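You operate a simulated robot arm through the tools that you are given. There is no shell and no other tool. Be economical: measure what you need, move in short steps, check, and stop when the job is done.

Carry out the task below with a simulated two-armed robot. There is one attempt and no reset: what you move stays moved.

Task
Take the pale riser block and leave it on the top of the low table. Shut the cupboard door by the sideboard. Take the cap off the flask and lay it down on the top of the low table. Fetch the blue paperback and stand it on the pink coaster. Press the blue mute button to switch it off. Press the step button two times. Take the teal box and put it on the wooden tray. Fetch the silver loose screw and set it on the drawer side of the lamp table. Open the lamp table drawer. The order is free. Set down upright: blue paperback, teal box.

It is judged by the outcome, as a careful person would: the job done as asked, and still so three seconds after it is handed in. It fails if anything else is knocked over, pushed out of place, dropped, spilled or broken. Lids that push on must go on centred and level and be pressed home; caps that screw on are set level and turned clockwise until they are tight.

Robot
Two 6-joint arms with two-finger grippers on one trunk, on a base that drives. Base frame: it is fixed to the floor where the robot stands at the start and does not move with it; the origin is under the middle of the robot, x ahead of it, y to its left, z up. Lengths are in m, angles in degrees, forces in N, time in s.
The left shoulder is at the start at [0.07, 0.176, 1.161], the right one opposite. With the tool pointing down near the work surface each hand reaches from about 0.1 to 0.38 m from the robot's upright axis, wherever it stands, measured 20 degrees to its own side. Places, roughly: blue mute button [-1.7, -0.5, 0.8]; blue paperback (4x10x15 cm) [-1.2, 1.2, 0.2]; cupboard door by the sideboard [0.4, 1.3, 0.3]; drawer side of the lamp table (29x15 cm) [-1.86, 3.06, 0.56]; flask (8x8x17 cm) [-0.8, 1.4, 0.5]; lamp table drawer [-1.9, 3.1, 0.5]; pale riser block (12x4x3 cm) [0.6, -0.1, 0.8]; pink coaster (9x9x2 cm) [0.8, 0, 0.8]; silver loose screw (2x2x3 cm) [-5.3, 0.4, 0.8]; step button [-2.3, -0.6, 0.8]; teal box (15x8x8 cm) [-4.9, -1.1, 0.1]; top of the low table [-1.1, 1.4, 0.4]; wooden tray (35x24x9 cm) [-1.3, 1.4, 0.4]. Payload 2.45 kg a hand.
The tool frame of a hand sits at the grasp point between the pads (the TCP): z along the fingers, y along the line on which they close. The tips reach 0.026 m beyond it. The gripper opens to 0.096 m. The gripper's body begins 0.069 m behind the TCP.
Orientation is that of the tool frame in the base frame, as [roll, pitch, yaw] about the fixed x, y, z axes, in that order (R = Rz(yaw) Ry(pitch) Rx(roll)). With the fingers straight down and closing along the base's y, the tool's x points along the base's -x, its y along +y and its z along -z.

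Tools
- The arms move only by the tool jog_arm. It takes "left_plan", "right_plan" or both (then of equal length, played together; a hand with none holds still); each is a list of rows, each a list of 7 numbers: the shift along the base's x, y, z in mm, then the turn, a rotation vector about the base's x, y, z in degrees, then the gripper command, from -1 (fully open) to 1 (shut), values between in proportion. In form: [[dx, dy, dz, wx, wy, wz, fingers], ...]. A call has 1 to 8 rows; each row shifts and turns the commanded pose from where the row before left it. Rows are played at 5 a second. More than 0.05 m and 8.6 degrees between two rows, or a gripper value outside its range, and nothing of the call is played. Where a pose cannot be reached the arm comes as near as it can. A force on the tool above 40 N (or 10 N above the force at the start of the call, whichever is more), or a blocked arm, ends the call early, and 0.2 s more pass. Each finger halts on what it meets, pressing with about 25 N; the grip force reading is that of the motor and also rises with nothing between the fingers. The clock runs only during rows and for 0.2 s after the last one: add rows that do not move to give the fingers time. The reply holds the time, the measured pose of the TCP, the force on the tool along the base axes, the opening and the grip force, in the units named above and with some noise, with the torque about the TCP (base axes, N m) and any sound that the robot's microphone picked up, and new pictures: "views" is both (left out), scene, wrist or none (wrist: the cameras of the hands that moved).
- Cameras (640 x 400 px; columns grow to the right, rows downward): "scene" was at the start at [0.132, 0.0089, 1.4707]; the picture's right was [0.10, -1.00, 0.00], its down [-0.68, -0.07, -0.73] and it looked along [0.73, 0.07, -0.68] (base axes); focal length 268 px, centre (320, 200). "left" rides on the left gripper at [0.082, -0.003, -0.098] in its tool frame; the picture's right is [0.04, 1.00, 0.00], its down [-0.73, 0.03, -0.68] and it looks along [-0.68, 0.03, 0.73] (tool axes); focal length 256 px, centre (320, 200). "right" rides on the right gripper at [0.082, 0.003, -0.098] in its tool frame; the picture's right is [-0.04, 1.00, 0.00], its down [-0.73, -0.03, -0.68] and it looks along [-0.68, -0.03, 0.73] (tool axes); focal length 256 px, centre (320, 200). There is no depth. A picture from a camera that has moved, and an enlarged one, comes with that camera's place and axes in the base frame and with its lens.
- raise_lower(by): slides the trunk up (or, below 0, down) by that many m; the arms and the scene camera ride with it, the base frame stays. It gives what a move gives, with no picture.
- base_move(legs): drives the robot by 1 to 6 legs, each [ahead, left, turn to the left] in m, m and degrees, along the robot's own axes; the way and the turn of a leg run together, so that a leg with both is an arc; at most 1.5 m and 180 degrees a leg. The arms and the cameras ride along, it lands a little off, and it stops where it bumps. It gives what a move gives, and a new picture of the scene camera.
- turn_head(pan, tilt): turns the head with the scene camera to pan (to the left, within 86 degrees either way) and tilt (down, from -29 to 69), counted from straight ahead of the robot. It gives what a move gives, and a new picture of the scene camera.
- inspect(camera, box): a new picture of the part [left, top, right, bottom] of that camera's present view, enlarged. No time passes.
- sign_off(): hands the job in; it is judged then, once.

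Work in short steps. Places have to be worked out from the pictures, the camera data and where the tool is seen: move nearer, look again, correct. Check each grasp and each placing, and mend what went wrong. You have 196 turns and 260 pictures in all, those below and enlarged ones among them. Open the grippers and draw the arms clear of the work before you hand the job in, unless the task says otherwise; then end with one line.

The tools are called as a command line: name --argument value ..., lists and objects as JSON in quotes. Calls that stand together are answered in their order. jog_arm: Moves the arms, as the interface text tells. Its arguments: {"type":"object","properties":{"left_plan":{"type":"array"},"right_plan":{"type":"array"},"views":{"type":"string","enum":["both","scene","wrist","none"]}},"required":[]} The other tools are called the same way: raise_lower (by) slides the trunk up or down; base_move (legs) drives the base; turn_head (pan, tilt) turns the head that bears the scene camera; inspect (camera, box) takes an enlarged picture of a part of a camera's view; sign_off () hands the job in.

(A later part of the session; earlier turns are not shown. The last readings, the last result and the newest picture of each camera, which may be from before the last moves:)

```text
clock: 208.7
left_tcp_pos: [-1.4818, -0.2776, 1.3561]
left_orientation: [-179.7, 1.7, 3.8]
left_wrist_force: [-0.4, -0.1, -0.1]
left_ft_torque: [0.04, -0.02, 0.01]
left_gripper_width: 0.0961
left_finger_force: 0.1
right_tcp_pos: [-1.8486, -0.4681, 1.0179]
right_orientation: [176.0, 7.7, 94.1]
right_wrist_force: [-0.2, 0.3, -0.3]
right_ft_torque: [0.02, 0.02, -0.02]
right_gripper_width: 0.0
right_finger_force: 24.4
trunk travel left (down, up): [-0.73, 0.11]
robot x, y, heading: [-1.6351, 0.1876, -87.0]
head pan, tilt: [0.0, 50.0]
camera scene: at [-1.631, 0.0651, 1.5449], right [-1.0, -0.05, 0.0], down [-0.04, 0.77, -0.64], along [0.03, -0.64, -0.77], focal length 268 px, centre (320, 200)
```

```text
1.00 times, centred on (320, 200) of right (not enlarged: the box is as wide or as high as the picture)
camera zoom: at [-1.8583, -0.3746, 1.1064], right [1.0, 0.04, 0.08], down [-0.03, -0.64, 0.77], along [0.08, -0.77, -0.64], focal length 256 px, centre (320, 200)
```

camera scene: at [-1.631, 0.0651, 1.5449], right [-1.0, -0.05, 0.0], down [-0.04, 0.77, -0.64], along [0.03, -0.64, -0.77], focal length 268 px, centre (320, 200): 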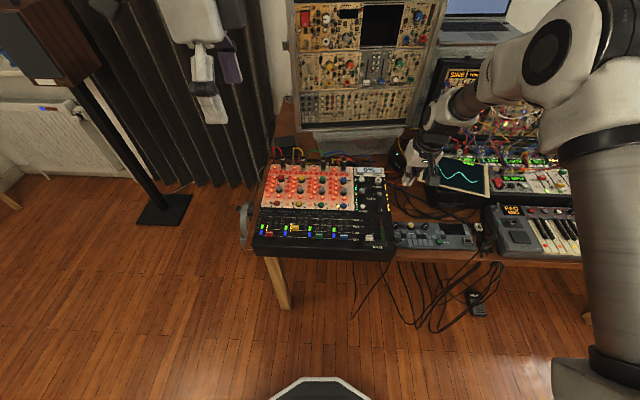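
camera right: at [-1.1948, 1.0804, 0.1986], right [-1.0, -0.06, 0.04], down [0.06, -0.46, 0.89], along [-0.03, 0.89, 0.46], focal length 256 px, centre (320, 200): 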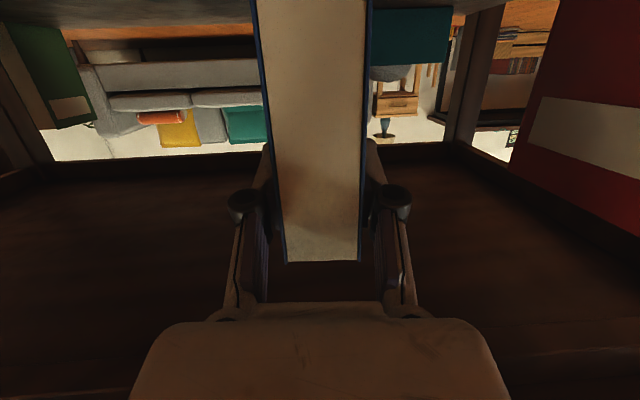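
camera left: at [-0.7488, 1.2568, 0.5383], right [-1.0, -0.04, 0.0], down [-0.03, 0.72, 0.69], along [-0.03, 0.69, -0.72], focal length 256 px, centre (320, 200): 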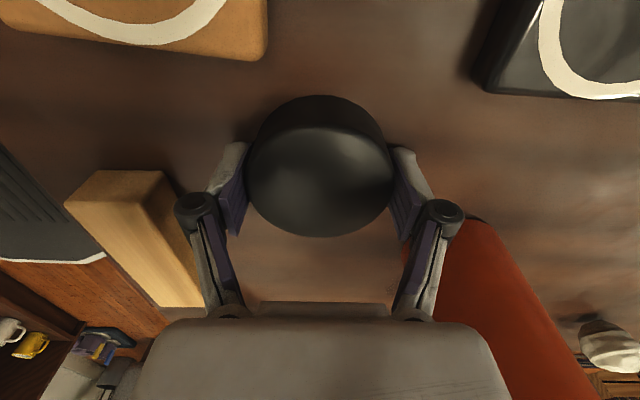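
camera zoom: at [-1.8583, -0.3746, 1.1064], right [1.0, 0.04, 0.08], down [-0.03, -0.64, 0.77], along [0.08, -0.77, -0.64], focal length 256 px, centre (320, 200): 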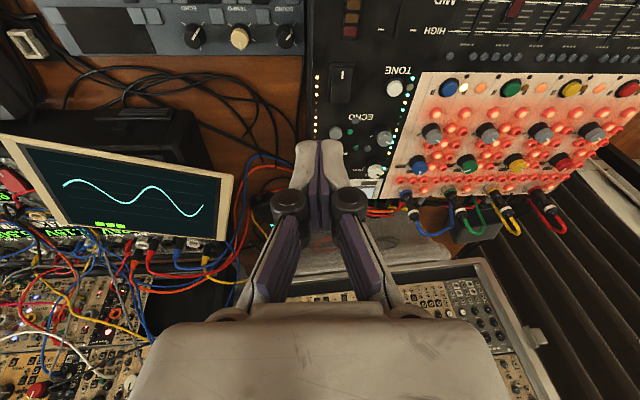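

The blue round button lies at ≈[-1.683, −0.511, 0.83] (its LED is lit). I straighten the right hand, lower the trunk 0.12 and drive 0.14 m nearer.

jog_arm --right_plan '[[25, 20, 30, 3.7, 2.2, 0, 1], [30, 20, 30, 3.7, 2.2, 0, 1], [30, 20, 30, 0, 0, 0, 1], [30, 20, 30, 0, 0, 0, 1]]' --views "none"

raise_lower --by -0.12

base_move --legs '[[0.14, 0, -3]]'

inspect --camera "right" --box '[0, 0, 640, 400]'

```text
clock: 209.7
left_tcp_pos: [-1.4796, -0.2745, 1.3563]
left_orientation: [-179.7, 1.7, 3.9]
left_wrist_force: [0.3, -0.3, 0.1]
left_ft_torque: [-0.02, 0.04, 0.02]
left_gripper_width: 0.096
left_finger_force: 0.1
right_tcp_pos: [-1.7299, -0.3878, 1.1406]
right_orientation: [-180.0, 0.0, 94.4]
right_wrist_force: [0.6, 0.7, 0.1]
right_ft_torque: [-0.04, 0.04, 0.01]
right_gripper_width: 0.0
right_finger_force: 25.0
trunk travel left (down, up): [-0.73, 0.11]
robot x, y, heading: [-1.6379, 0.192, -87.0]
head pan, tilt: [0.0, 50.0]
```

```text
clock: 211.2
left_tcp_pos: [-1.4824, -0.2768, 1.2355]
left_orientation: [-179.7, 1.7, 3.8]
left_wrist_force: [0.0, -0.3, 0.5]
left_ft_torque: [0.0, 0.01, 0.02]
left_gripper_width: 0.0959
left_finger_force: 0.0
right_tcp_pos: [-1.7317, -0.3895, 1.0198]
right_orientation: [179.8, -0.1, 94.4]
right_wrist_force: [0.1, 0.4, -0.3]
right_ft_torque: [0.04, -0.05, -0.02]
right_gripper_width: 0.0002
right_finger_force: 24.8
trunk travel left (down, up): [-0.61, 0.23]
robot x, y, heading: [-1.633, 0.1916, -87.4]
head pan, tilt: [0.0, 50.0]
```

```text
clock: 212.5
left_tcp_pos: [-1.5043, -0.4254, 1.237]
left_orientation: [-179.7, 1.8, 1.0]
left_wrist_force: [-0.3, 0.7, 0.0]
left_ft_torque: [-0.01, -0.03, -0.01]
left_gripper_width: 0.0961
left_finger_force: 0.1
right_tcp_pos: [-1.7593, -0.5245, 1.0185]
right_orientation: [179.8, 0.1, 91.4]
right_wrist_force: [-0.4, 0.8, -0.2]
right_ft_torque: [-0.01, -0.05, 0.01]
right_gripper_width: 0.0
right_finger_force: 25.0
trunk travel left (down, up): [-0.61, 0.23]
robot x, y, heading: [-1.6332, 0.0479, -90.1]
head pan, tilt: [0.0, 50.0]
camera scene: at [-1.6343, -0.0756, 1.4251], right [-1.0, 0.0, 0.0], down [0.0, 0.77, -0.64], along [0.0, -0.64, -0.77], focal length 268 px, centre (320, 200)
```

scene: 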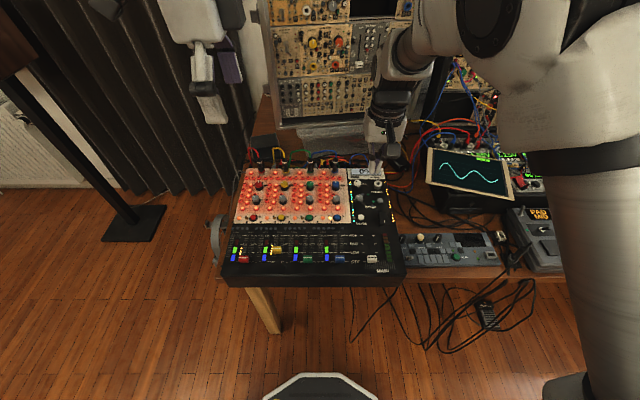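

```text
1.00 times, centred on (320, 200) of right (not enlarged: the box is as wide or as high as the picture)
camera zoom: at [-1.7568, -0.4428, 1.1194], right [1.0, -0.02, 0.0], down [-0.01, -0.73, 0.68], along [-0.01, -0.68, -0.73], focal length 256 px, centre (320, 200)
```

zoom: 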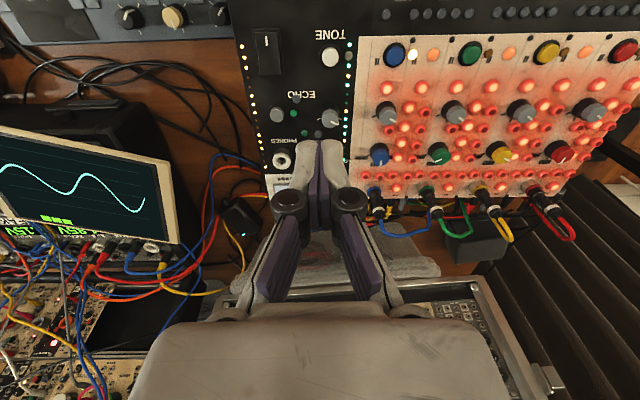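

The second fix agrees: [-1.683, −0.512]. I move above it and down to 4 cm clearance.

jog_arm --right_plan '[[38, 6, -20, 0, 0, 0, 1], [38, 6, -30, 0, 0, -1, 1], [0, 0, -45, 0, 0, 0, 1], [0, 0, -30, 0, 0, 0, 1], [0, 0, 0, 0, 0, 0, 1]]' --views "wrist"

```text
clock: 213.7
left_tcp_pos: [-1.5039, -0.4277, 1.2355]
left_orientation: [-179.7, 1.8, 0.9]
left_wrist_force: [-0.6, -0.3, 1.2]
left_ft_torque: [0.01, -0.01, -0.02]
left_gripper_width: 0.096
left_finger_force: 0.0
right_tcp_pos: [-1.7241, -0.5394, 0.8996]
right_orientation: [178.3, -0.2, 88.8]
right_wrist_force: [-0.1, -0.7, -0.5]
right_ft_torque: [0.01, 0.0, 0.03]
right_gripper_width: 0.0001
right_finger_force: 25.2
right hand out of reach, approached as far as the arm can: row 2
trunk travel left (down, up): [-0.61, 0.23]
robot x, y, heading: [-1.6291, 0.053, -90.5]
head pan, tilt: [0.0, 50.0]
camera right: at [-1.72, -0.4571, 0.9991], right [1.0, -0.06, 0.03], down [-0.06, -0.73, 0.68], along [-0.02, -0.68, -0.74], focal length 256 px, centre (320, 200)
```

right: 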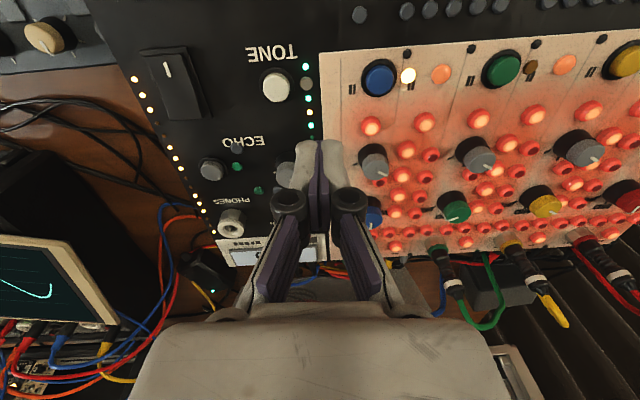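

The arm is at its inward limit, so I shift the base by (42 mm left, 27 mm back).

base_move --legs '[[-0.027, 0.042, 0.5]]'

inspect --camera "right" --box '[160, 0, 480, 200]'

```text
clock: 214.7
left_tcp_pos: [-1.4606, -0.399, 1.2359]
left_orientation: [-179.5, 1.6, 1.4]
left_wrist_force: [-0.5, -0.1, -0.9]
left_ft_torque: [0.06, 0.02, 0.0]
left_gripper_width: 0.0959
left_finger_force: 0.1
right_tcp_pos: [-1.6773, -0.5129, 0.8968]
right_orientation: [178.4, -0.5, 89.4]
right_wrist_force: [0.0, -0.5, -0.3]
right_ft_torque: [0.02, 0.0, 0.0]
right_gripper_width: 0.0
right_finger_force: 25.6
trunk travel left (down, up): [-0.61, 0.23]
robot x, y, heading: [-1.5892, 0.0776, -89.5]
head pan, tilt: [0.0, 50.0]
camera scene: at [-1.5935, -0.0514, 1.4247], right [-1.0, -0.01, 0.0], down [0.0, 0.77, -0.64], along [0.01, -0.64, -0.77], focal length 268 px, centre (320, 200)
```

scene: 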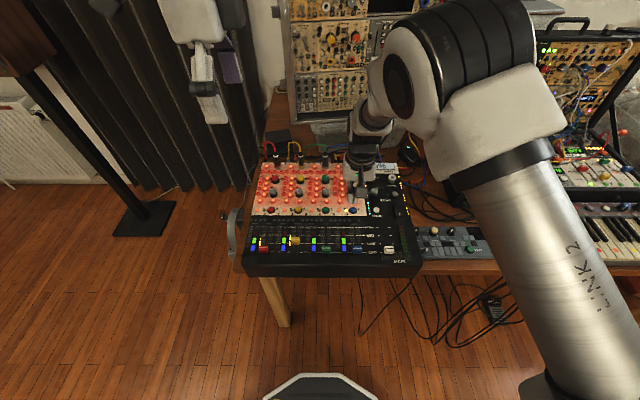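

```text
2.00 times, centred on (320, 100) of right
camera zoom: at [-1.6748, -0.4309, 0.9967], right [1.0, -0.05, 0.03], down [-0.06, -0.74, 0.67], along [-0.01, -0.67, -0.74], focal length 512 px, centre (320, 400)
```

zoom: 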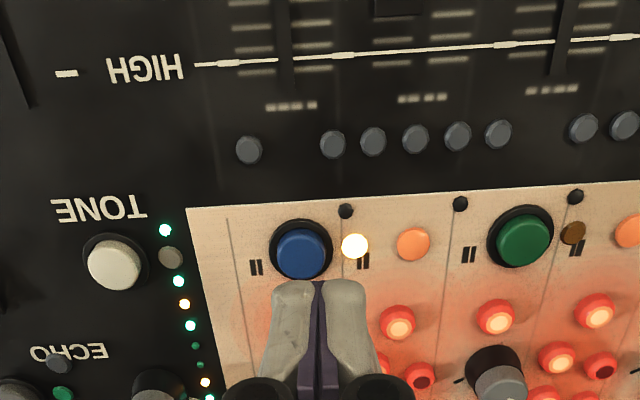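

The finger tip is right over the button (3 mm off). I press down in small steps and lift again.

jog_arm --right_plan '[[-3, 1, -25, 0, 0, 0, 1], [0, 0, -8, 0, 0, 0, 1], [0, 0, -4, 0, 0, 0, 1], [0, 0, -3, 0, 0, 0, 1], [0, 0, -3, 0, 0, 0, 1], [0, 0, -3, 0, 0, 0, 1]]' --views "none"

inspect --camera "right" --box '[160, 0, 480, 200]'

```text
clock: 216.1
left_tcp_pos: [-1.4573, -0.3968, 1.2362]
left_orientation: [-179.7, 1.7, 1.3]
left_wrist_force: [0.4, 0.3, 0.0]
left_ft_torque: [-0.01, 0.0, -0.01]
left_gripper_width: 0.0958
left_finger_force: 0.1
right_tcp_pos: [-1.6791, -0.5104, 0.8527]
right_orientation: [178.5, -0.3, 89.5]
right_wrist_force: [-0.7, -1.9, 9.4]
right_ft_torque: [-0.01, 0.03, -0.01]
right_gripper_width: 0.0057
right_finger_force: 28.5
trunk travel left (down, up): [-0.61, 0.23]
robot x, y, heading: [-1.5906, 0.076, -89.4]
head pan, tilt: [0.0, 50.0]
heard: click
```

```text
2.00 times, centred on (320, 100) of right
camera zoom: at [-1.6761, -0.4287, 0.9525], right [1.0, -0.05, 0.03], down [-0.06, -0.74, 0.67], along [-0.01, -0.67, -0.74], focal length 512 px, centre (320, 400)
```

zoom: 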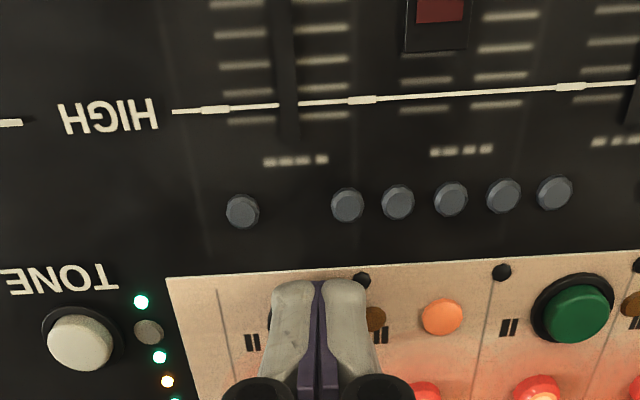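

Click heard and the LED went dark: muted off. I lift, draw back and strafe right to the step button.

jog_arm --right_plan '[[0, 0, 40, 0, 0, 0, 1], [0, 0, 48, 0, 0, 0, 1], [0, 20, 45, 0, 0, 0, 1], [0, 30, 38, 0, 0, 0, 1], [-20, 30, 30, 0, 0, 0, 1]]' --views "none"

base_move --legs '[[0, -0.6, 0]]'

inspect --camera "right" --box '[0, 0, 640, 400]'

```text
clock: 217.1
left_tcp_pos: [-1.4588, -0.3975, 1.2353]
left_orientation: [-179.9, 1.8, 1.4]
left_wrist_force: [0.7, -0.6, -0.4]
left_ft_torque: [0.0, -0.02, 0.01]
left_gripper_width: 0.096
left_finger_force: 0.1
right_tcp_pos: [-1.6951, -0.4404, 0.9268]
right_orientation: [175.8, -12.7, 87.2]
right_wrist_force: [1.3, -0.1, 0.4]
right_ft_torque: [0.01, -0.04, -0.04]
right_gripper_width: 0.0
right_finger_force: 28.3
right hand out of reach, approached as far as the arm can: row 4
trunk travel left (down, up): [-0.61, 0.23]
robot x, y, heading: [-1.5917, 0.078, -89.7]
head pan, tilt: [0.0, 50.0]
stopped in row 5 (right hand): the arm was blocked; the commanded pose is now the measured one
```

```text
clock: 220.4
left_tcp_pos: [-2.0441, -0.4023, 1.2356]
left_orientation: [-179.7, 1.7, 1.7]
left_wrist_force: [0.7, -0.1, -0.6]
left_ft_torque: [0.01, -0.02, -0.01]
left_gripper_width: 0.0961
left_finger_force: 0.0
right_tcp_pos: [-2.2801, -0.4467, 0.9276]
right_orientation: [175.8, -12.7, 87.5]
right_wrist_force: [1.4, 0.2, 0.6]
right_ft_torque: [0.0, 0.04, -0.02]
right_gripper_width: 0.0
right_finger_force: 28.3
trunk travel left (down, up): [-0.61, 0.23]
robot x, y, heading: [-2.1798, 0.0676, -89.6]
head pan, tilt: [0.0, 50.0]
camera scene: at [-2.1791, -0.0551, 1.4249], right [-1.0, -0.01, 0.0], down [-0.01, 0.77, -0.64], along [0.01, -0.64, -0.77], focal length 268 px, centre (320, 200)
```

scene: 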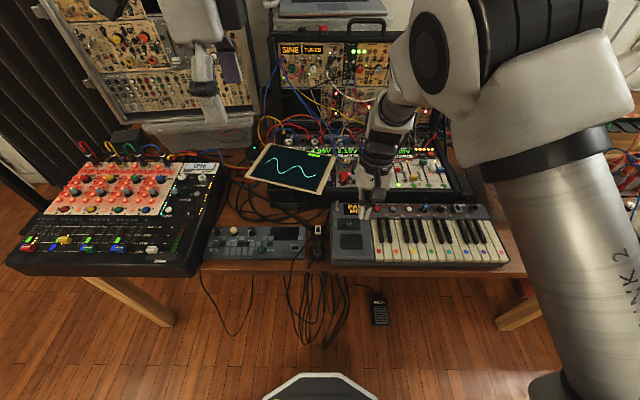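

```text
1.00 times, centred on (320, 200) of right (not enlarged: the box is as wide or as high as the picture)
camera zoom: at [-2.28, -0.3871, 1.0421], right [0.99, -0.1, 0.06], down [-0.12, -0.86, 0.5], along [0.0, -0.5, -0.86], focal length 256 px, centre (320, 200)
```

zoom: 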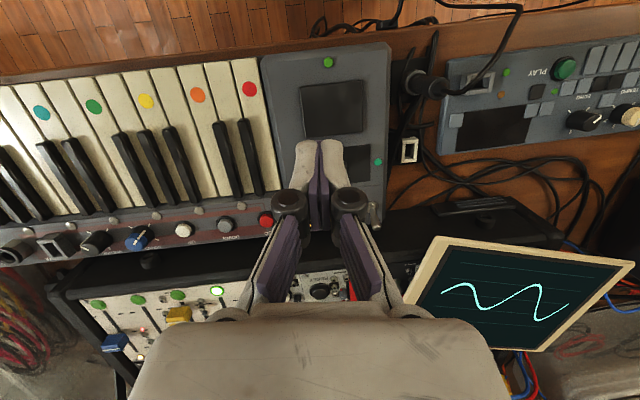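

I look for the "step" label in an enlarged view around pixel (361, 194).

inspect --camera "scene" --box '[320, 150, 500, 262]'

inspect --camera "right" --box '[100, 170, 420, 310]'

```text
3.56 times, centred on (410, 206) of scene
camera zoom: at [-2.1791, -0.0551, 1.4249], right [-1.0, -0.01, 0.0], down [-0.01, 0.77, -0.64], along [0.01, -0.64, -0.77], focal length 951 px, centre (0, 179)
```

zoom: 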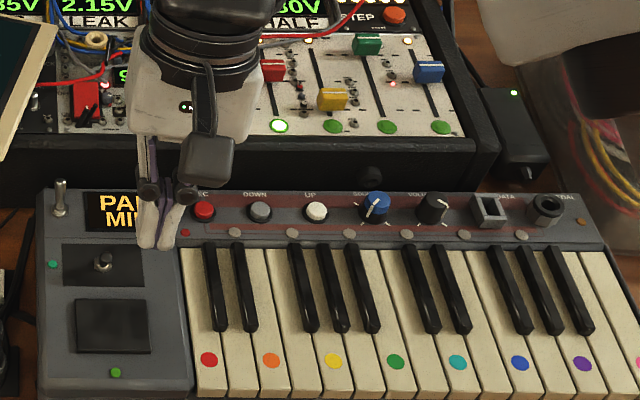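

```text
2.00 times, centred on (260, 240) of right
camera zoom: at [-2.28, -0.3871, 1.0421], right [0.99, -0.1, 0.06], down [-0.12, -0.86, 0.5], along [0.0, -0.5, -0.86], focal length 512 px, centre (440, 120)
```

zoom: 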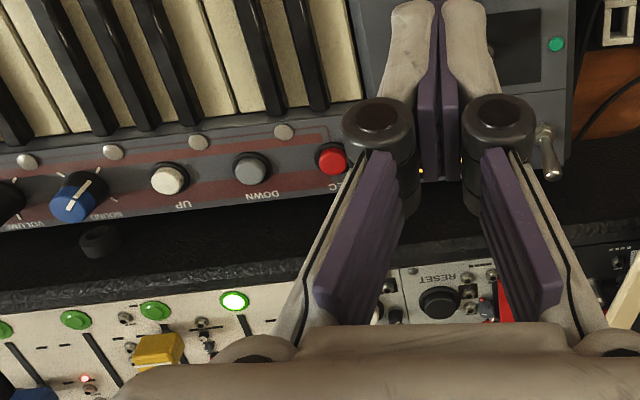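

There's a "STEP" label on the sequencer behind, but the listed place [-2.3, −0.6] is hidden by my hand. I straighten the hand, move it aside and look again.

jog_arm --right_plan '[[-30, 0, 35, -6.2, 2.4, 0, 1], [-30, 0, 35, -6.2, 2.4, 0, 1], [-35, 0, 30, 0, 0, 0, 1], [-35, 0, 20, 0, 0, 0, 1]]' --views "none"

inspect --camera "scene" --box '[300, 120, 480, 232]'

```text
clock: 221.4
left_tcp_pos: [-2.0462, -0.4016, 1.236]
left_orientation: [-179.6, 1.6, 1.8]
left_wrist_force: [0.0, 0.6, 0.1]
left_ft_torque: [-0.03, -0.02, 0.01]
left_gripper_width: 0.0959
left_finger_force: 0.0
right_tcp_pos: [-2.4131, -0.4456, 1.0485]
right_orientation: [180.0, 0.1, 87.1]
right_wrist_force: [-0.4, 0.1, -0.9]
right_ft_torque: [-0.02, -0.06, 0.0]
right_gripper_width: 0.0
right_finger_force: 29.0
trunk travel left (down, up): [-0.61, 0.23]
robot x, y, heading: [-2.1815, 0.0691, -89.1]
head pan, tilt: [0.0, 50.0]
```

```text
3.56 times, centred on (390, 176) of scene
camera zoom: at [-2.1814, -0.054, 1.425], right [-1.0, -0.01, 0.0], down [-0.01, 0.77, -0.64], along [0.01, -0.64, -0.77], focal length 951 px, centre (71, 285)
```

zoom: 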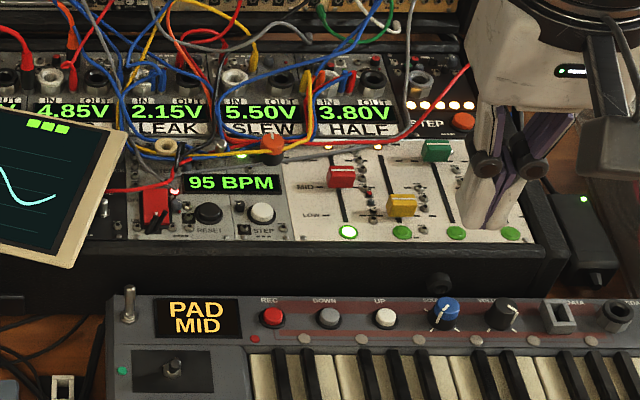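

The white STEP button on the 95-BPM module is at ≈[-2.34, −0.64, 0.82]; the sequencer shows step 1 lit. I drive 0.13 m nearer and look from the hand camera.

base_move --legs '[[0.13, 0, -0.9]]'

jog_arm --right_plan '[[20, 0, -20, 0, 0, 0, 1], [20, 0, -20, 0, 0, 0, 1], [10, 0, -10, 0, 0, 0, 1]]' --views "wrist"

```text
clock: 222.7
left_tcp_pos: [-2.0518, -0.5339, 1.2364]
left_orientation: [-179.7, 1.7, 0.8]
left_wrist_force: [0.7, 0.2, 0.0]
left_ft_torque: [0.03, 0.0, -0.03]
left_gripper_width: 0.0961
left_finger_force: 0.0
right_tcp_pos: [-2.4203, -0.571, 1.0499]
right_orientation: [-179.9, 0.2, 86.0]
right_wrist_force: [0.0, -0.2, -0.7]
right_ft_torque: [-0.01, 0.0, -0.03]
right_gripper_width: 0.0
right_finger_force: 28.1
trunk travel left (down, up): [-0.61, 0.23]
robot x, y, heading: [-2.181, -0.062, -90.5]
head pan, tilt: [0.0, 50.0]
camera scene: at [-2.181, -0.1838, 1.4251], right [-1.0, 0.01, 0.0], down [0.0, 0.77, -0.64], along [0.0, -0.64, -0.77], focal length 268 px, centre (320, 200)
```

scene: 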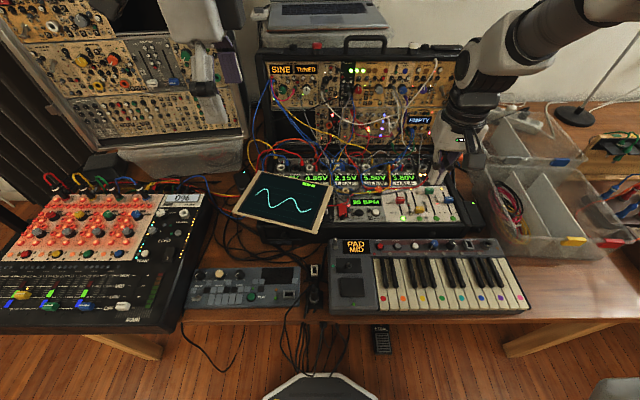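

```text
clock: 223.5
left_tcp_pos: [-2.0527, -0.5354, 1.2365]
left_orientation: [-179.6, 1.7, 0.7]
left_wrist_force: [-0.3, 0.2, -0.4]
left_ft_torque: [-0.03, -0.01, 0.02]
left_gripper_width: 0.0959
left_finger_force: 0.0
right_tcp_pos: [-2.3688, -0.573, 0.999]
right_orientation: [180.0, 0.1, 86.1]
right_wrist_force: [0.0, -0.1, 0.7]
right_ft_torque: [0.01, 0.01, -0.01]
right_gripper_width: 0.0002
right_finger_force: 27.9
trunk travel left (down, up): [-0.61, 0.23]
robot x, y, heading: [-2.1776, -0.0593, -90.4]
head pan, tilt: [0.0, 50.0]
camera right: at [-2.3596, -0.4912, 1.0993], right [0.99, -0.11, 0.0], down [-0.08, -0.73, 0.68], along [-0.08, -0.68, -0.73], focal length 256 px, centre (320, 200)
```

right: 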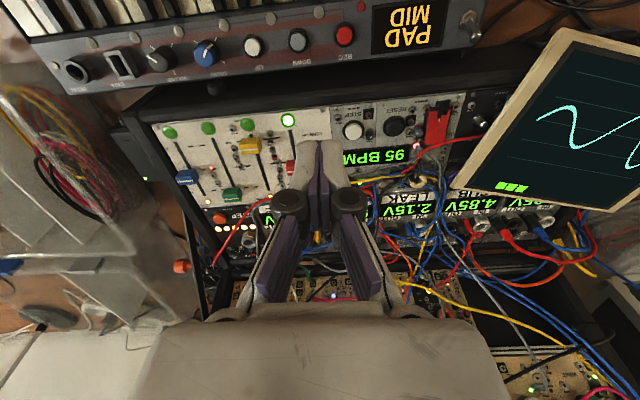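

Both lines meet at [-2.339, −0.643, 0.82]. I move above it with ~4 cm clearance and check.

jog_arm --right_plan '[[10, -25, 0, 0, 0, 0, 1], [10, -25, -10, 0, 0, 0, 1], [10, -20, -40, 0, 0, 0, 1], [0, 0, -45, 0, 0, 0, 1], [0, 0, -10, 0, 0, 0, 1], [0, 0, 0, 0, 0, 0, 1]]' --views "none"

inspect --camera "right" --box '[160, 0, 480, 200]'

```text
clock: 224.9
left_tcp_pos: [-2.0538, -0.5356, 1.2359]
left_orientation: [-179.7, 1.7, 0.7]
left_wrist_force: [0.4, -0.8, -0.3]
left_ft_torque: [0.0, 0.01, 0.01]
left_gripper_width: 0.0963
left_finger_force: 0.0
right_tcp_pos: [-2.3407, -0.6427, 0.8934]
right_orientation: [-179.9, 0.1, 86.0]
right_wrist_force: [0.3, -0.5, 0.2]
right_ft_torque: [0.02, -0.03, -0.01]
right_gripper_width: 0.0
right_finger_force: 28.1
trunk travel left (down, up): [-0.61, 0.23]
robot x, y, heading: [-2.1807, -0.0603, -90.4]
head pan, tilt: [0.0, 50.0]
```

```text
2.00 times, centred on (320, 100) of right
camera zoom: at [-2.3298, -0.5605, 0.9932], right [0.99, -0.11, 0.0], down [-0.08, -0.73, 0.68], along [-0.07, -0.68, -0.73], focal length 512 px, centre (320, 400)
```

zoom: 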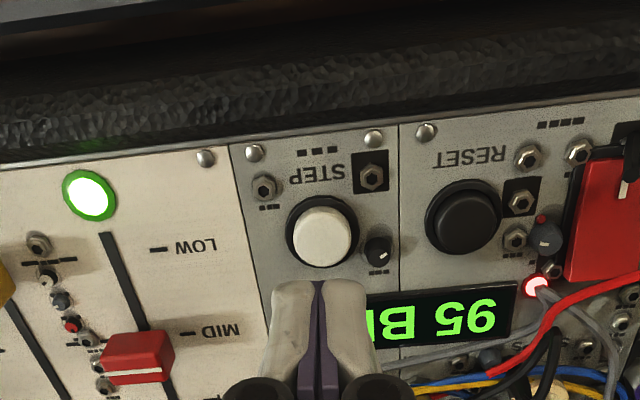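

Right on it. First press, then up.

jog_arm --right_plan '[[3, 0, -28, 0, 0, 0, 1], [0, 0, -8, 0, 0, 0, 1], [0, 0, -4, 0, 0, 0, 1], [0, 0, -3, 0, 0, 0, 1], [0, 0, -3, 0, 0, 0, 1], [0, 0, -3, 0, 0, 0, 1], [0, 0, 15, 0, 0, 0, 1], [0, 0, 5, 0, 0, 0, 1]]' --views "none"

inspect --camera "right" --box '[160, 0, 480, 200]'

```text
clock: 226.1
left_tcp_pos: [-2.0524, -0.5315, 1.2376]
left_orientation: [-179.8, 1.7, 0.7]
left_wrist_force: [-0.4, -0.7, -0.4]
left_ft_torque: [0.03, 0.01, 0.02]
left_gripper_width: 0.0962
left_finger_force: 0.1
right_tcp_pos: [-2.3376, -0.6433, 0.854]
right_orientation: [180.0, 0.7, 86.0]
right_wrist_force: [-4.0, 8.6, 22.0]
right_ft_torque: [0.4, 0.07, 0.06]
right_gripper_width: 0.0058
right_finger_force: 28.3
trunk travel left (down, up): [-0.61, 0.23]
robot x, y, heading: [-2.1745, -0.0601, -90.6]
head pan, tilt: [0.0, 50.0]
heard: click
stopped in row 6 (right hand): the force on the tool passed its limit at 46 N (the readings are from after the stop); the commanded pose is now the measured one
```

```text
2.00 times, centred on (320, 100) of right
camera zoom: at [-2.3273, -0.5599, 0.9526], right [0.99, -0.11, 0.0], down [-0.08, -0.72, 0.69], along [-0.07, -0.68, -0.73], focal length 512 px, centre (320, 400)
```

zoom: 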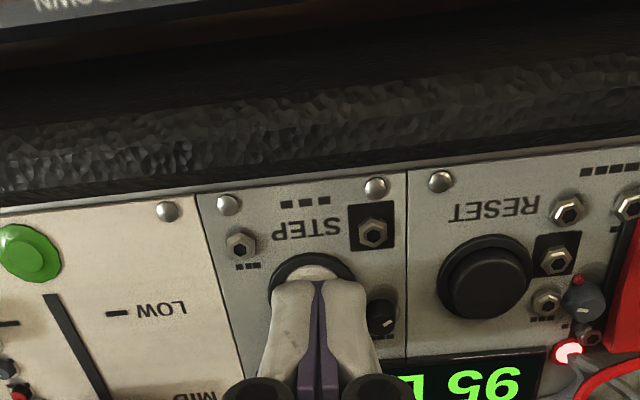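

One click, step 1 went dark. I lift and press a second time.

jog_arm --right_plan '[[0, 0, 15, 0, 0, 0, 1], [0, 0, 0, 0, 0, 0, 1], [0, 0, -7, 0, 0, 0, 1], [0, 0, -4, 0, 0, 0, 1], [0, 0, -3, 0, 0, 0, 1], [0, 0, 0, 0, 0, 0, 1], [0, 0, 30, 0, 0, 0, 1], [0, 0, 45, 0, 0, 0, 1]]' --views "none"

inspect --camera "right" --box '[80, 20, 400, 220]'

```text
clock: 227.9
left_tcp_pos: [-2.0517, -0.5325, 1.2375]
left_orientation: [-179.9, 1.8, 0.7]
left_wrist_force: [-1.2, 0.7, 0.0]
left_ft_torque: [-0.01, -0.01, -0.01]
left_gripper_width: 0.096
left_finger_force: 0.0
right_tcp_pos: [-2.3356, -0.6418, 0.9284]
right_orientation: [-180.0, 0.6, 86.0]
right_wrist_force: [0.7, -0.5, 0.0]
right_ft_torque: [-0.01, 0.02, -0.04]
right_gripper_width: 0.0
right_finger_force: 28.2
trunk travel left (down, up): [-0.61, 0.23]
robot x, y, heading: [-2.1821, -0.0575, -90.4]
head pan, tilt: [0.0, 50.0]
heard: click
```

```text
2.00 times, centred on (240, 120) of right
camera zoom: at [-2.3259, -0.5599, 1.0264], right [0.99, -0.11, 0.0], down [-0.08, -0.72, 0.69], along [-0.07, -0.68, -0.73], focal length 512 px, centre (480, 360)
```

zoom: 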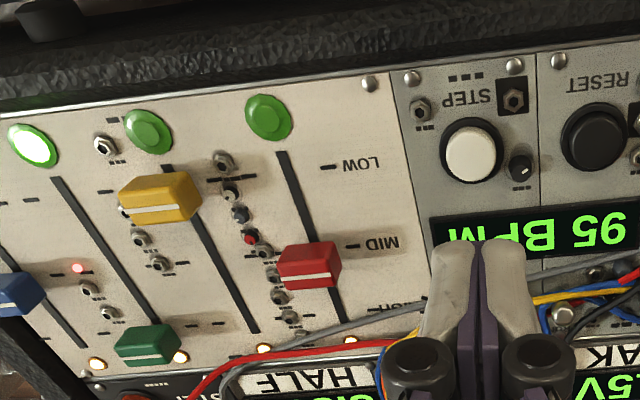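

The third step LED is lit: two steps done. Now the far end: I back off, turn to face −x and look along the way.

base_move --legs '[[-0.35, 0, 0], [0, 0, -90]]'

turn_head --pan 0 --tilt 25

```text
clock: 234.0
left_tcp_pos: [-2.6525, 0.1586, 1.2364]
left_orientation: [-179.7, 1.7, -88.6]
left_wrist_force: [-0.1, 0.6, 0.7]
left_ft_torque: [-0.01, 0.05, 0.01]
left_gripper_width: 0.0959
left_finger_force: 0.0
right_tcp_pos: [-2.7652, 0.4418, 0.926]
right_orientation: [179.9, 0.6, -3.4]
right_wrist_force: [-0.1, 0.0, 0.2]
right_ft_torque: [-0.03, -0.03, 0.01]
right_gripper_width: 0.0001
right_finger_force: 28.9
trunk travel left (down, up): [-0.61, 0.23]
robot x, y, heading: [-2.1787, 0.2884, -179.7]
head pan, tilt: [0.0, 50.0]
camera scene: at [-2.3057, 0.2911, 1.4249], right [0.0, 1.0, 0.0], down [0.77, 0.0, -0.64], along [-0.64, 0.0, -0.77], focal length 268 px, centre (320, 200)
```

scene: 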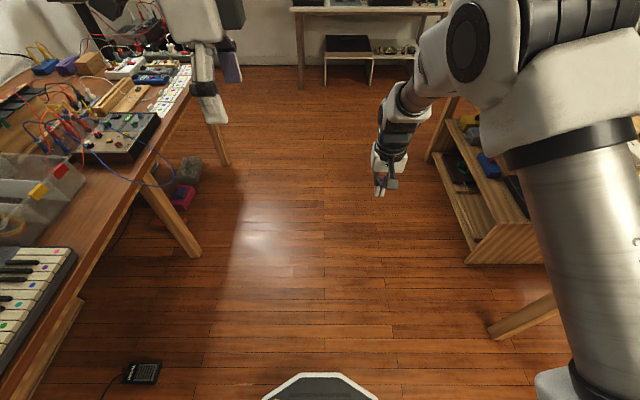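

```text
clock: 234.9
left_tcp_pos: [-2.6519, 0.1578, 1.2352]
left_orientation: [-179.6, 1.8, -88.7]
left_wrist_force: [-0.6, 0.9, -0.2]
left_ft_torque: [-0.02, -0.04, 0.01]
left_gripper_width: 0.096
left_finger_force: 0.1
right_tcp_pos: [-2.765, 0.4423, 0.926]
right_orientation: [179.9, 0.5, -3.4]
right_wrist_force: [0.1, 0.0, 0.2]
right_ft_torque: [0.04, 0.01, 0.03]
right_gripper_width: 0.0
right_finger_force: 28.5
trunk travel left (down, up): [-0.61, 0.23]
robot x, y, heading: [-2.1761, 0.2908, -179.7]
head pan, tilt: [0.0, 25.0]
camera scene: at [-2.3208, 0.291, 1.4623], right [0.0, 1.0, 0.0], down [0.42, 0.0, -0.91], along [-0.91, 0.0, -0.42], focal length 268 px, centre (320, 200)
```

scene: 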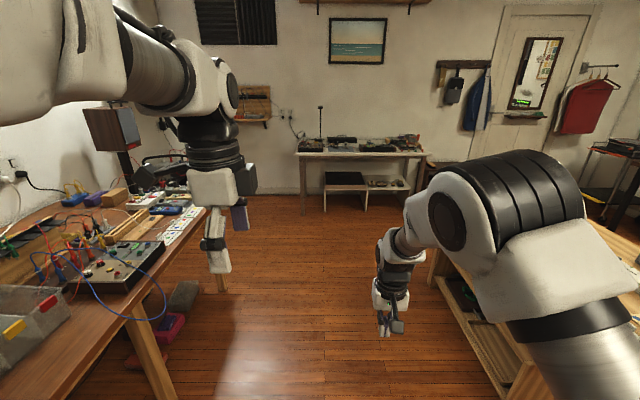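

The corridor is clear (desk legs at y≈−0.42, rack beyond y≈1.1). I drive to the far bench, in front of the screw, and look down at it.

base_move --legs '[[1.25, 0, 0], [1.25, 0, 0]]'

turn_head --pan 5 --tilt 42

```text
clock: 247.1
left_tcp_pos: [-5.1656, 0.1569, 1.237]
left_orientation: [-179.7, 1.7, -89.0]
left_wrist_force: [0.1, 0.5, 1.0]
left_ft_torque: [-0.03, 0.05, 0.02]
left_gripper_width: 0.0956
left_finger_force: 0.1
right_tcp_pos: [-5.2775, 0.4407, 0.926]
right_orientation: [-179.9, 0.6, -3.7]
right_wrist_force: [-0.2, -0.6, 0.0]
right_ft_torque: [0.0, 0.04, 0.02]
right_gripper_width: 0.0
right_finger_force: 28.2
trunk travel left (down, up): [-0.61, 0.23]
robot x, y, heading: [-4.6914, 0.2875, 179.9]
head pan, tilt: [0.0, 25.0]
camera scene: at [-4.8335, 0.288, 1.4624], right [0.0, 1.0, 0.0], down [0.42, 0.0, -0.91], along [-0.91, 0.0, -0.42], focal length 268 px, centre (320, 200)
```

scene: 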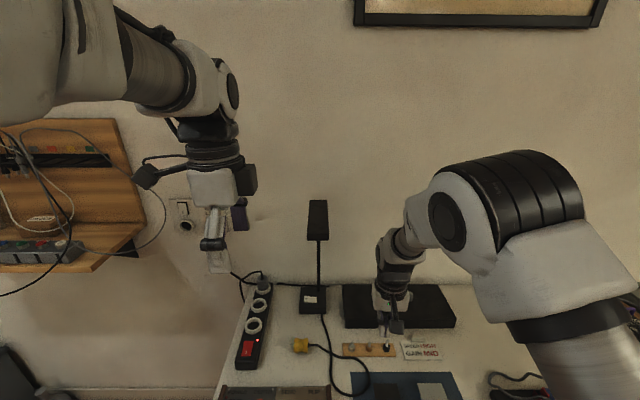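

```text
clock: 247.9
left_tcp_pos: [-5.1656, 0.157, 1.2357]
left_orientation: [-179.7, 1.8, -89.1]
left_wrist_force: [1.3, -0.6, -0.2]
left_ft_torque: [0.01, -0.02, 0.0]
left_gripper_width: 0.0956
left_finger_force: 0.0
right_tcp_pos: [-5.2773, 0.4406, 0.926]
right_orientation: [180.0, 0.6, -3.7]
right_wrist_force: [-1.1, -0.4, -0.1]
right_ft_torque: [0.0, -0.01, 0.02]
right_gripper_width: 0.0
right_finger_force: 28.1
trunk travel left (down, up): [-0.61, 0.23]
robot x, y, heading: [-4.6891, 0.2875, 179.8]
head pan, tilt: [5.0, 42.0]
camera scene: at [-4.8248, 0.2807, 1.4362], right [-0.09, 1.0, 0.0], down [0.67, 0.06, -0.74], along [-0.74, -0.06, -0.67], focal length 268 px, centre (320, 200)
```

scene: 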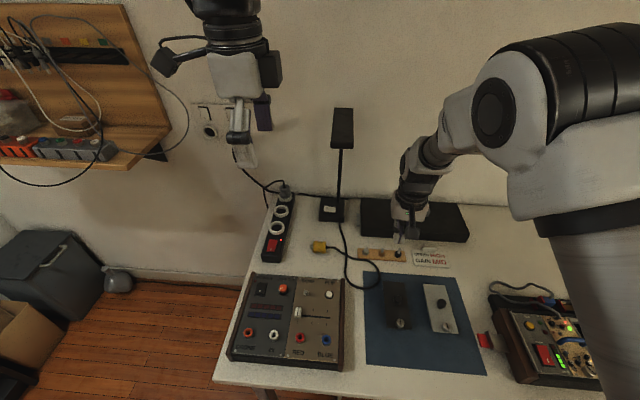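

The listed place projects to (377, 255), the wooden strip with small screws. I enlarge it and the hand view.

inspect --camera "scene" --box '[340, 230, 440, 290]'

inspect --camera "right" --box '[120, 0, 520, 250]'

```text
6.40 times, centred on (390, 260) of scene
camera zoom: at [-4.8248, 0.2807, 1.4362], right [-0.09, 1.0, 0.0], down [0.67, 0.06, -0.74], along [-0.74, -0.06, -0.67], focal length 1712 px, centre (-128, -184)
```

zoom: 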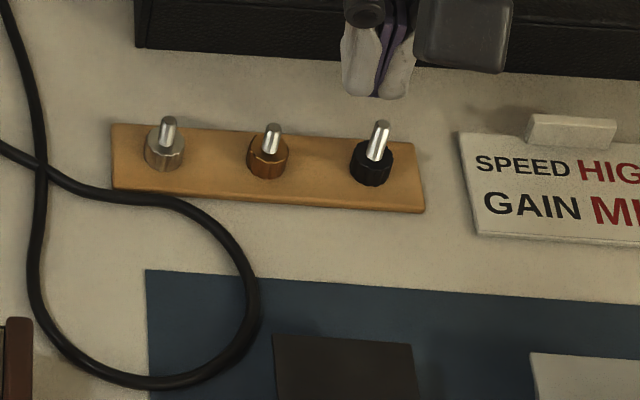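

```text
1.60 times, centred on (320, 125) of right
camera zoom: at [-5.1942, 0.4329, 1.0254], right [-0.1, -0.99, 0.0], down [-0.72, 0.08, 0.69], along [-0.68, 0.07, -0.73], focal length 410 px, centre (320, 320)
```

zoom: 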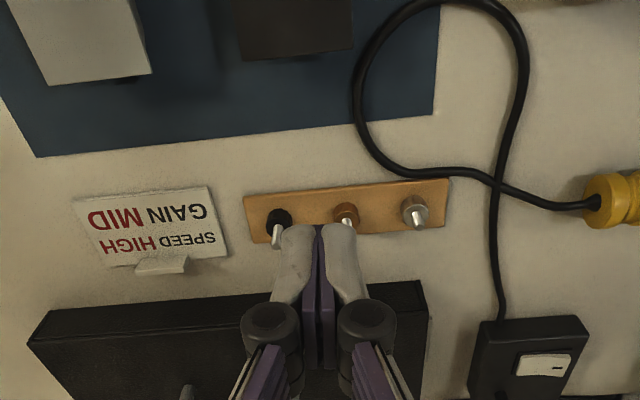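

The silver screw stands (head down) at ≈[-5.337, 0.382, 0.77], beside the copper one. I drive a bit nearer and set the hand above it with a narrow opening.

base_move --legs '[[0.12, 0.06, 0]]'

jog_arm --right_plan '[[30, 0, -15, 0, 0, 3, 0.2], [30, 0, -20, 0, 0, 1, 0.2], [0, 0, -20, 0, 0, 0, 0.2], [0, 0, 0, 0, 0, 0, 0.2]]' --views "wrist"

```text
clock: 249.2
left_tcp_pos: [-5.2521, 0.1129, 1.235]
left_orientation: [-179.4, 1.7, -88.5]
left_wrist_force: [-1.0, 0.6, -0.7]
left_ft_torque: [0.03, -0.04, 0.01]
left_gripper_width: 0.0961
left_finger_force: 0.1
right_tcp_pos: [-5.3642, 0.3959, 0.9241]
right_orientation: [-179.8, 0.3, -3.3]
right_wrist_force: [-0.9, 0.4, 0.1]
right_ft_torque: [0.01, 0.0, 0.0]
right_gripper_width: 0.0
right_finger_force: 28.5
trunk travel left (down, up): [-0.61, 0.23]
robot x, y, heading: [-4.773, 0.2453, -179.7]
head pan, tilt: [5.0, 42.0]
stopped in leg 1: the robot was blocked; the commanded pose is now the measured one
camera scene: at [-4.9117, 0.2391, 1.4355], right [-0.09, 1.0, 0.0], down [0.67, 0.06, -0.74], along [-0.74, -0.07, -0.67], focal length 268 px, centre (320, 200)
```

scene: 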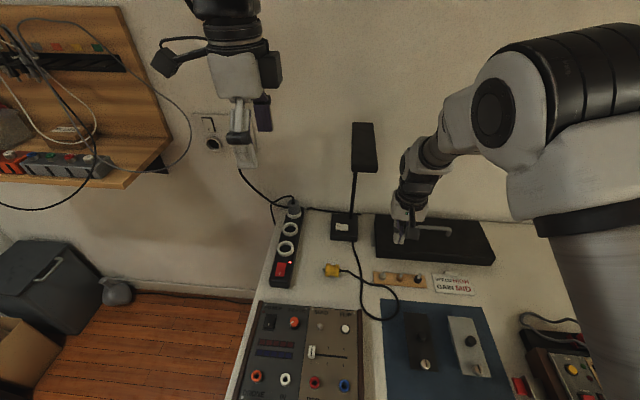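

```text
clock: 250.2
left_tcp_pos: [-5.2478, 0.115, 1.2349]
left_orientation: [-179.6, 1.7, -88.6]
left_wrist_force: [0.2, -0.4, -0.3]
left_ft_torque: [-0.02, -0.01, 0.01]
left_gripper_width: 0.0962
left_finger_force: 0.1
right_tcp_pos: [-5.3013, 0.398, 0.8727]
right_orientation: [180.0, 0.5, 0.7]
right_wrist_force: [0.1, 0.1, 0.1]
right_ft_torque: [-0.02, 0.02, 0.0]
right_gripper_width: 0.0383
right_finger_force: 0.1
trunk travel left (down, up): [-0.61, 0.23]
robot x, y, heading: [-4.7745, 0.2478, -179.3]
head pan, tilt: [5.0, 42.0]
camera right: at [-5.2177, 0.3954, 0.9702], right [-0.03, -1.0, 0.0], down [-0.73, 0.02, 0.69], along [-0.69, 0.02, -0.73], focal length 256 px, centre (320, 200)
```

right: 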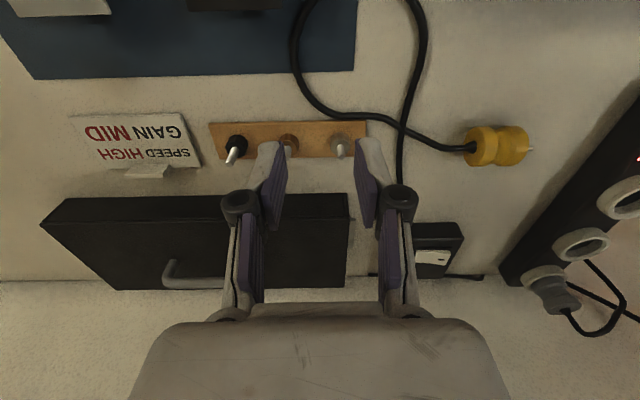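

Screw confirmed at [-5.338, 0.380]. I centre, descend to TCP 0.80 and close.

jog_arm --right_plan '[[-18, -9, 0, 0, 0, 0, 0.2], [-19, -9, 0, 0, 0, 0, 0.2], [0, 0, -30, 0, 0, 0, 0.2], [0, 0, -30, 0, 0, 0, 0.2], [0, 0, -12, 0, 0, 0, 0.2], [0, 0, 0, 0, 0, 0, 0.2]]' --views "none"

inspect --camera "right" --box '[200, 50, 440, 200]'

```text
clock: 251.6
left_tcp_pos: [-5.2481, 0.1152, 1.2366]
left_orientation: [-179.6, 1.7, -88.6]
left_wrist_force: [-0.7, -0.4, -0.3]
left_ft_torque: [-0.02, -0.03, 0.01]
left_gripper_width: 0.0957
left_finger_force: 0.0
right_tcp_pos: [-5.3392, 0.3795, 0.7993]
right_orientation: [-180.0, 0.6, 0.9]
right_wrist_force: [-0.3, 0.2, 0.4]
right_ft_torque: [0.03, 0.0, -0.01]
right_gripper_width: 0.0384
right_finger_force: 0.0
trunk travel left (down, up): [-0.61, 0.23]
robot x, y, heading: [-4.7744, 0.2451, -179.6]
head pan, tilt: [5.0, 42.0]
```

```text
2.67 times, centred on (320, 125) of right
camera zoom: at [-5.2549, 0.3778, 0.8982], right [-0.03, -1.0, 0.0], down [-0.73, 0.02, 0.69], along [-0.69, 0.02, -0.73], focal length 683 px, centre (320, 400)
```

zoom: 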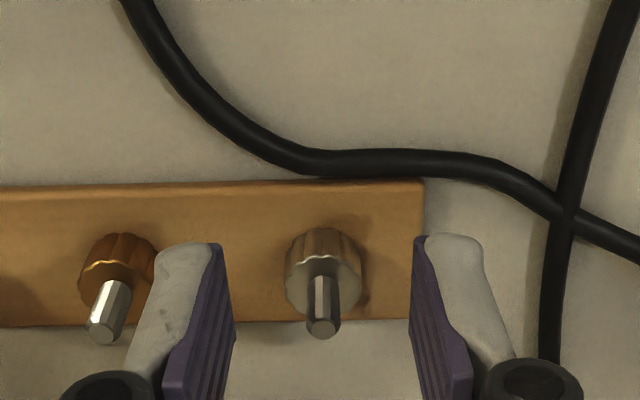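

Centred; I shift 7 mm towards me, 4 mm lower, close and lift.

jog_arm --right_plan '[[7, 0, -2, 0, 0, 0, 0.2], [0, 0, -3, 0, 0, 0, 0.2], [0, 0, 0, 0, 0, 0, 1], [0, 0, 0, 0, 0, 0, 1], [0, 0, 20, 0, 0, 0, 1], [0, 0, 40, 0, 0, 0, 1], [0, 0, 45, 0, 0, 0, 1], [10, 0, 45, 0, 0, 0, 1]]' --views "wrist"

```text
clock: 253.4
left_tcp_pos: [-5.2458, 0.1141, 1.2356]
left_orientation: [-179.7, 1.7, -88.6]
left_wrist_force: [0.5, 0.4, 0.6]
left_ft_torque: [0.03, 0.03, -0.03]
left_gripper_width: 0.0962
left_finger_force: 0.1
right_tcp_pos: [-5.321, 0.3815, 0.9435]
right_orientation: [179.8, 0.5, 0.6]
right_wrist_force: [0.6, 0.7, -0.6]
right_ft_torque: [0.02, 0.01, 0.02]
right_gripper_width: 0.0002
right_finger_force: 25.0
trunk travel left (down, up): [-0.61, 0.23]
robot x, y, heading: [-4.7723, 0.2462, -179.5]
head pan, tilt: [5.0, 42.0]
camera right: at [-5.2366, 0.3798, 1.043], right [-0.03, -1.0, 0.0], down [-0.73, 0.02, 0.68], along [-0.68, 0.02, -0.73], focal length 256 px, centre (320, 200)
```

right: 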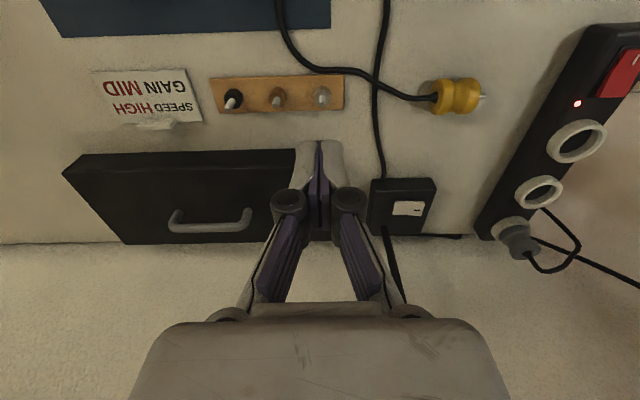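

I closed above it: combining the views, the head is lower, at ≈[-5.349, 0.381, 0.75]. I go down again to TCP 0.768 and close.

jog_arm --right_plan '[[-27, -1, -25, 0, 0, 0, 0.2], [0, 0, -45, 0, 0, 0, 0.2], [0, 0, -45, 0, 0, 0, 0.2], [0, 0, -40, 0, 0, 0, 0.2], [0, 0, -15, 0, 0, 0, 0.2], [0, 0, -5, 0, 0, 0, 0.2], [0, 0, 0, 0, 0, 0, 1], [0, 0, 0, 0, 0, 0, 1]]' --views "wrist"

```text
clock: 255.2
left_tcp_pos: [-5.2463, 0.1141, 1.2361]
left_orientation: [-179.8, 1.8, -88.6]
left_wrist_force: [-0.5, 0.6, 0.6]
left_ft_torque: [-0.04, -0.04, -0.05]
left_gripper_width: 0.0961
left_finger_force: 0.1
right_tcp_pos: [-5.3469, 0.3781, 0.7718]
right_orientation: [-179.9, 0.7, 0.9]
right_wrist_force: [-0.8, -4.8, 23.5]
right_ft_torque: [-0.17, -0.27, -0.13]
right_gripper_width: 0.017
right_finger_force: 24.5
trunk travel left (down, up): [-0.61, 0.23]
robot x, y, heading: [-4.7737, 0.2518, -179.5]
head pan, tilt: [5.0, 42.0]
camera right: at [-5.2623, 0.377, 0.8707], right [-0.03, -1.0, 0.0], down [-0.72, 0.02, 0.69], along [-0.69, 0.02, -0.72], focal length 256 px, centre (320, 200)
```

right: 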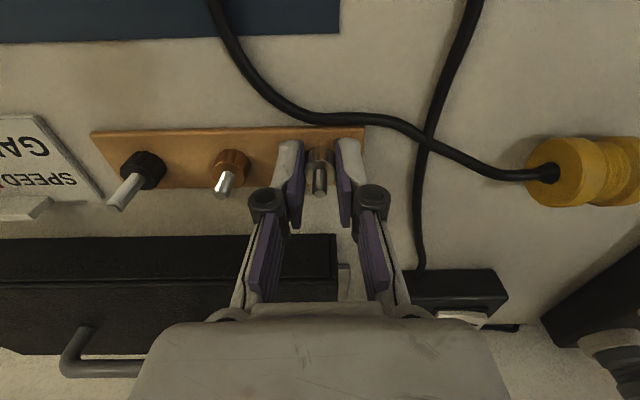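

The silver screw is gripped (17 mm). I lift it, draw back, and turn to face −y towards the teal box.

jog_arm --right_plan '[[0, 0, 30, 0, 0, 0, 1], [0, 0, 48, 0, 0, 0, 1], [10, 0, 48, 0, 0, 0, 1], [20, 5, 44, 0, 0, 0, 1], [25, 5, 40, 0, 0, 0, 1], [25, 5, 35, 0, 0, 0, 1]]' --views "none"

base_move --legs '[[-0.3, 0, 0], [0, 0, 90]]'

```text
clock: 256.6
left_tcp_pos: [-5.2447, 0.1141, 1.2352]
left_orientation: [-179.7, 1.8, -88.6]
left_wrist_force: [0.2, 0.0, -0.2]
left_ft_torque: [-0.01, 0.02, 0.02]
left_gripper_width: 0.096
left_finger_force: 0.0
right_tcp_pos: [-5.266, 0.3945, 1.0183]
right_orientation: [179.3, 0.4, 0.4]
right_wrist_force: [0.9, -0.1, -0.2]
right_ft_torque: [0.01, 0.04, 0.0]
right_gripper_width: 0.017
right_finger_force: 24.2
trunk travel left (down, up): [-0.61, 0.23]
robot x, y, heading: [-4.7705, 0.2477, -179.8]
head pan, tilt: [5.0, 42.0]
```

```text
clock: 262.5
left_tcp_pos: [-4.3395, -0.2252, 1.2362]
left_orientation: [-179.6, 1.7, 1.4]
left_wrist_force: [-0.3, 0.0, 0.1]
left_ft_torque: [0.02, -0.03, -0.01]
left_gripper_width: 0.0959
left_finger_force: 0.0
right_tcp_pos: [-4.6194, -0.2456, 1.0172]
right_orientation: [179.3, 0.5, 90.3]
right_wrist_force: [0.4, 0.5, -0.2]
right_ft_torque: [-0.02, 0.0, 0.0]
right_gripper_width: 0.017
right_finger_force: 24.9
trunk travel left (down, up): [-0.61, 0.23]
robot x, y, heading: [-4.4728, 0.2489, -89.7]
head pan, tilt: [5.0, 42.0]
camera scene: at [-4.4658, 0.1176, 1.4362], right [-1.0, -0.09, 0.0], down [-0.06, 0.67, -0.74], along [0.07, -0.74, -0.67], focal length 268 px, centre (320, 200)
```

scene: 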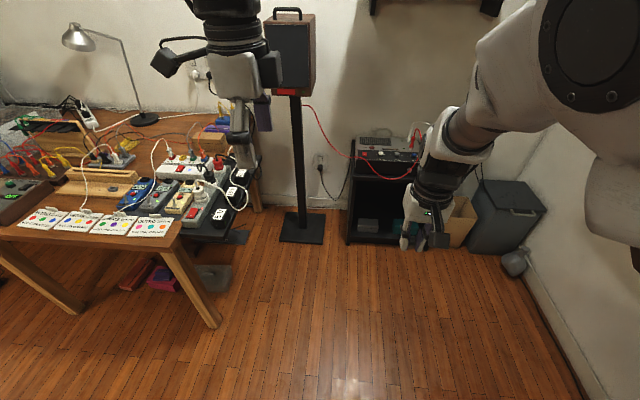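

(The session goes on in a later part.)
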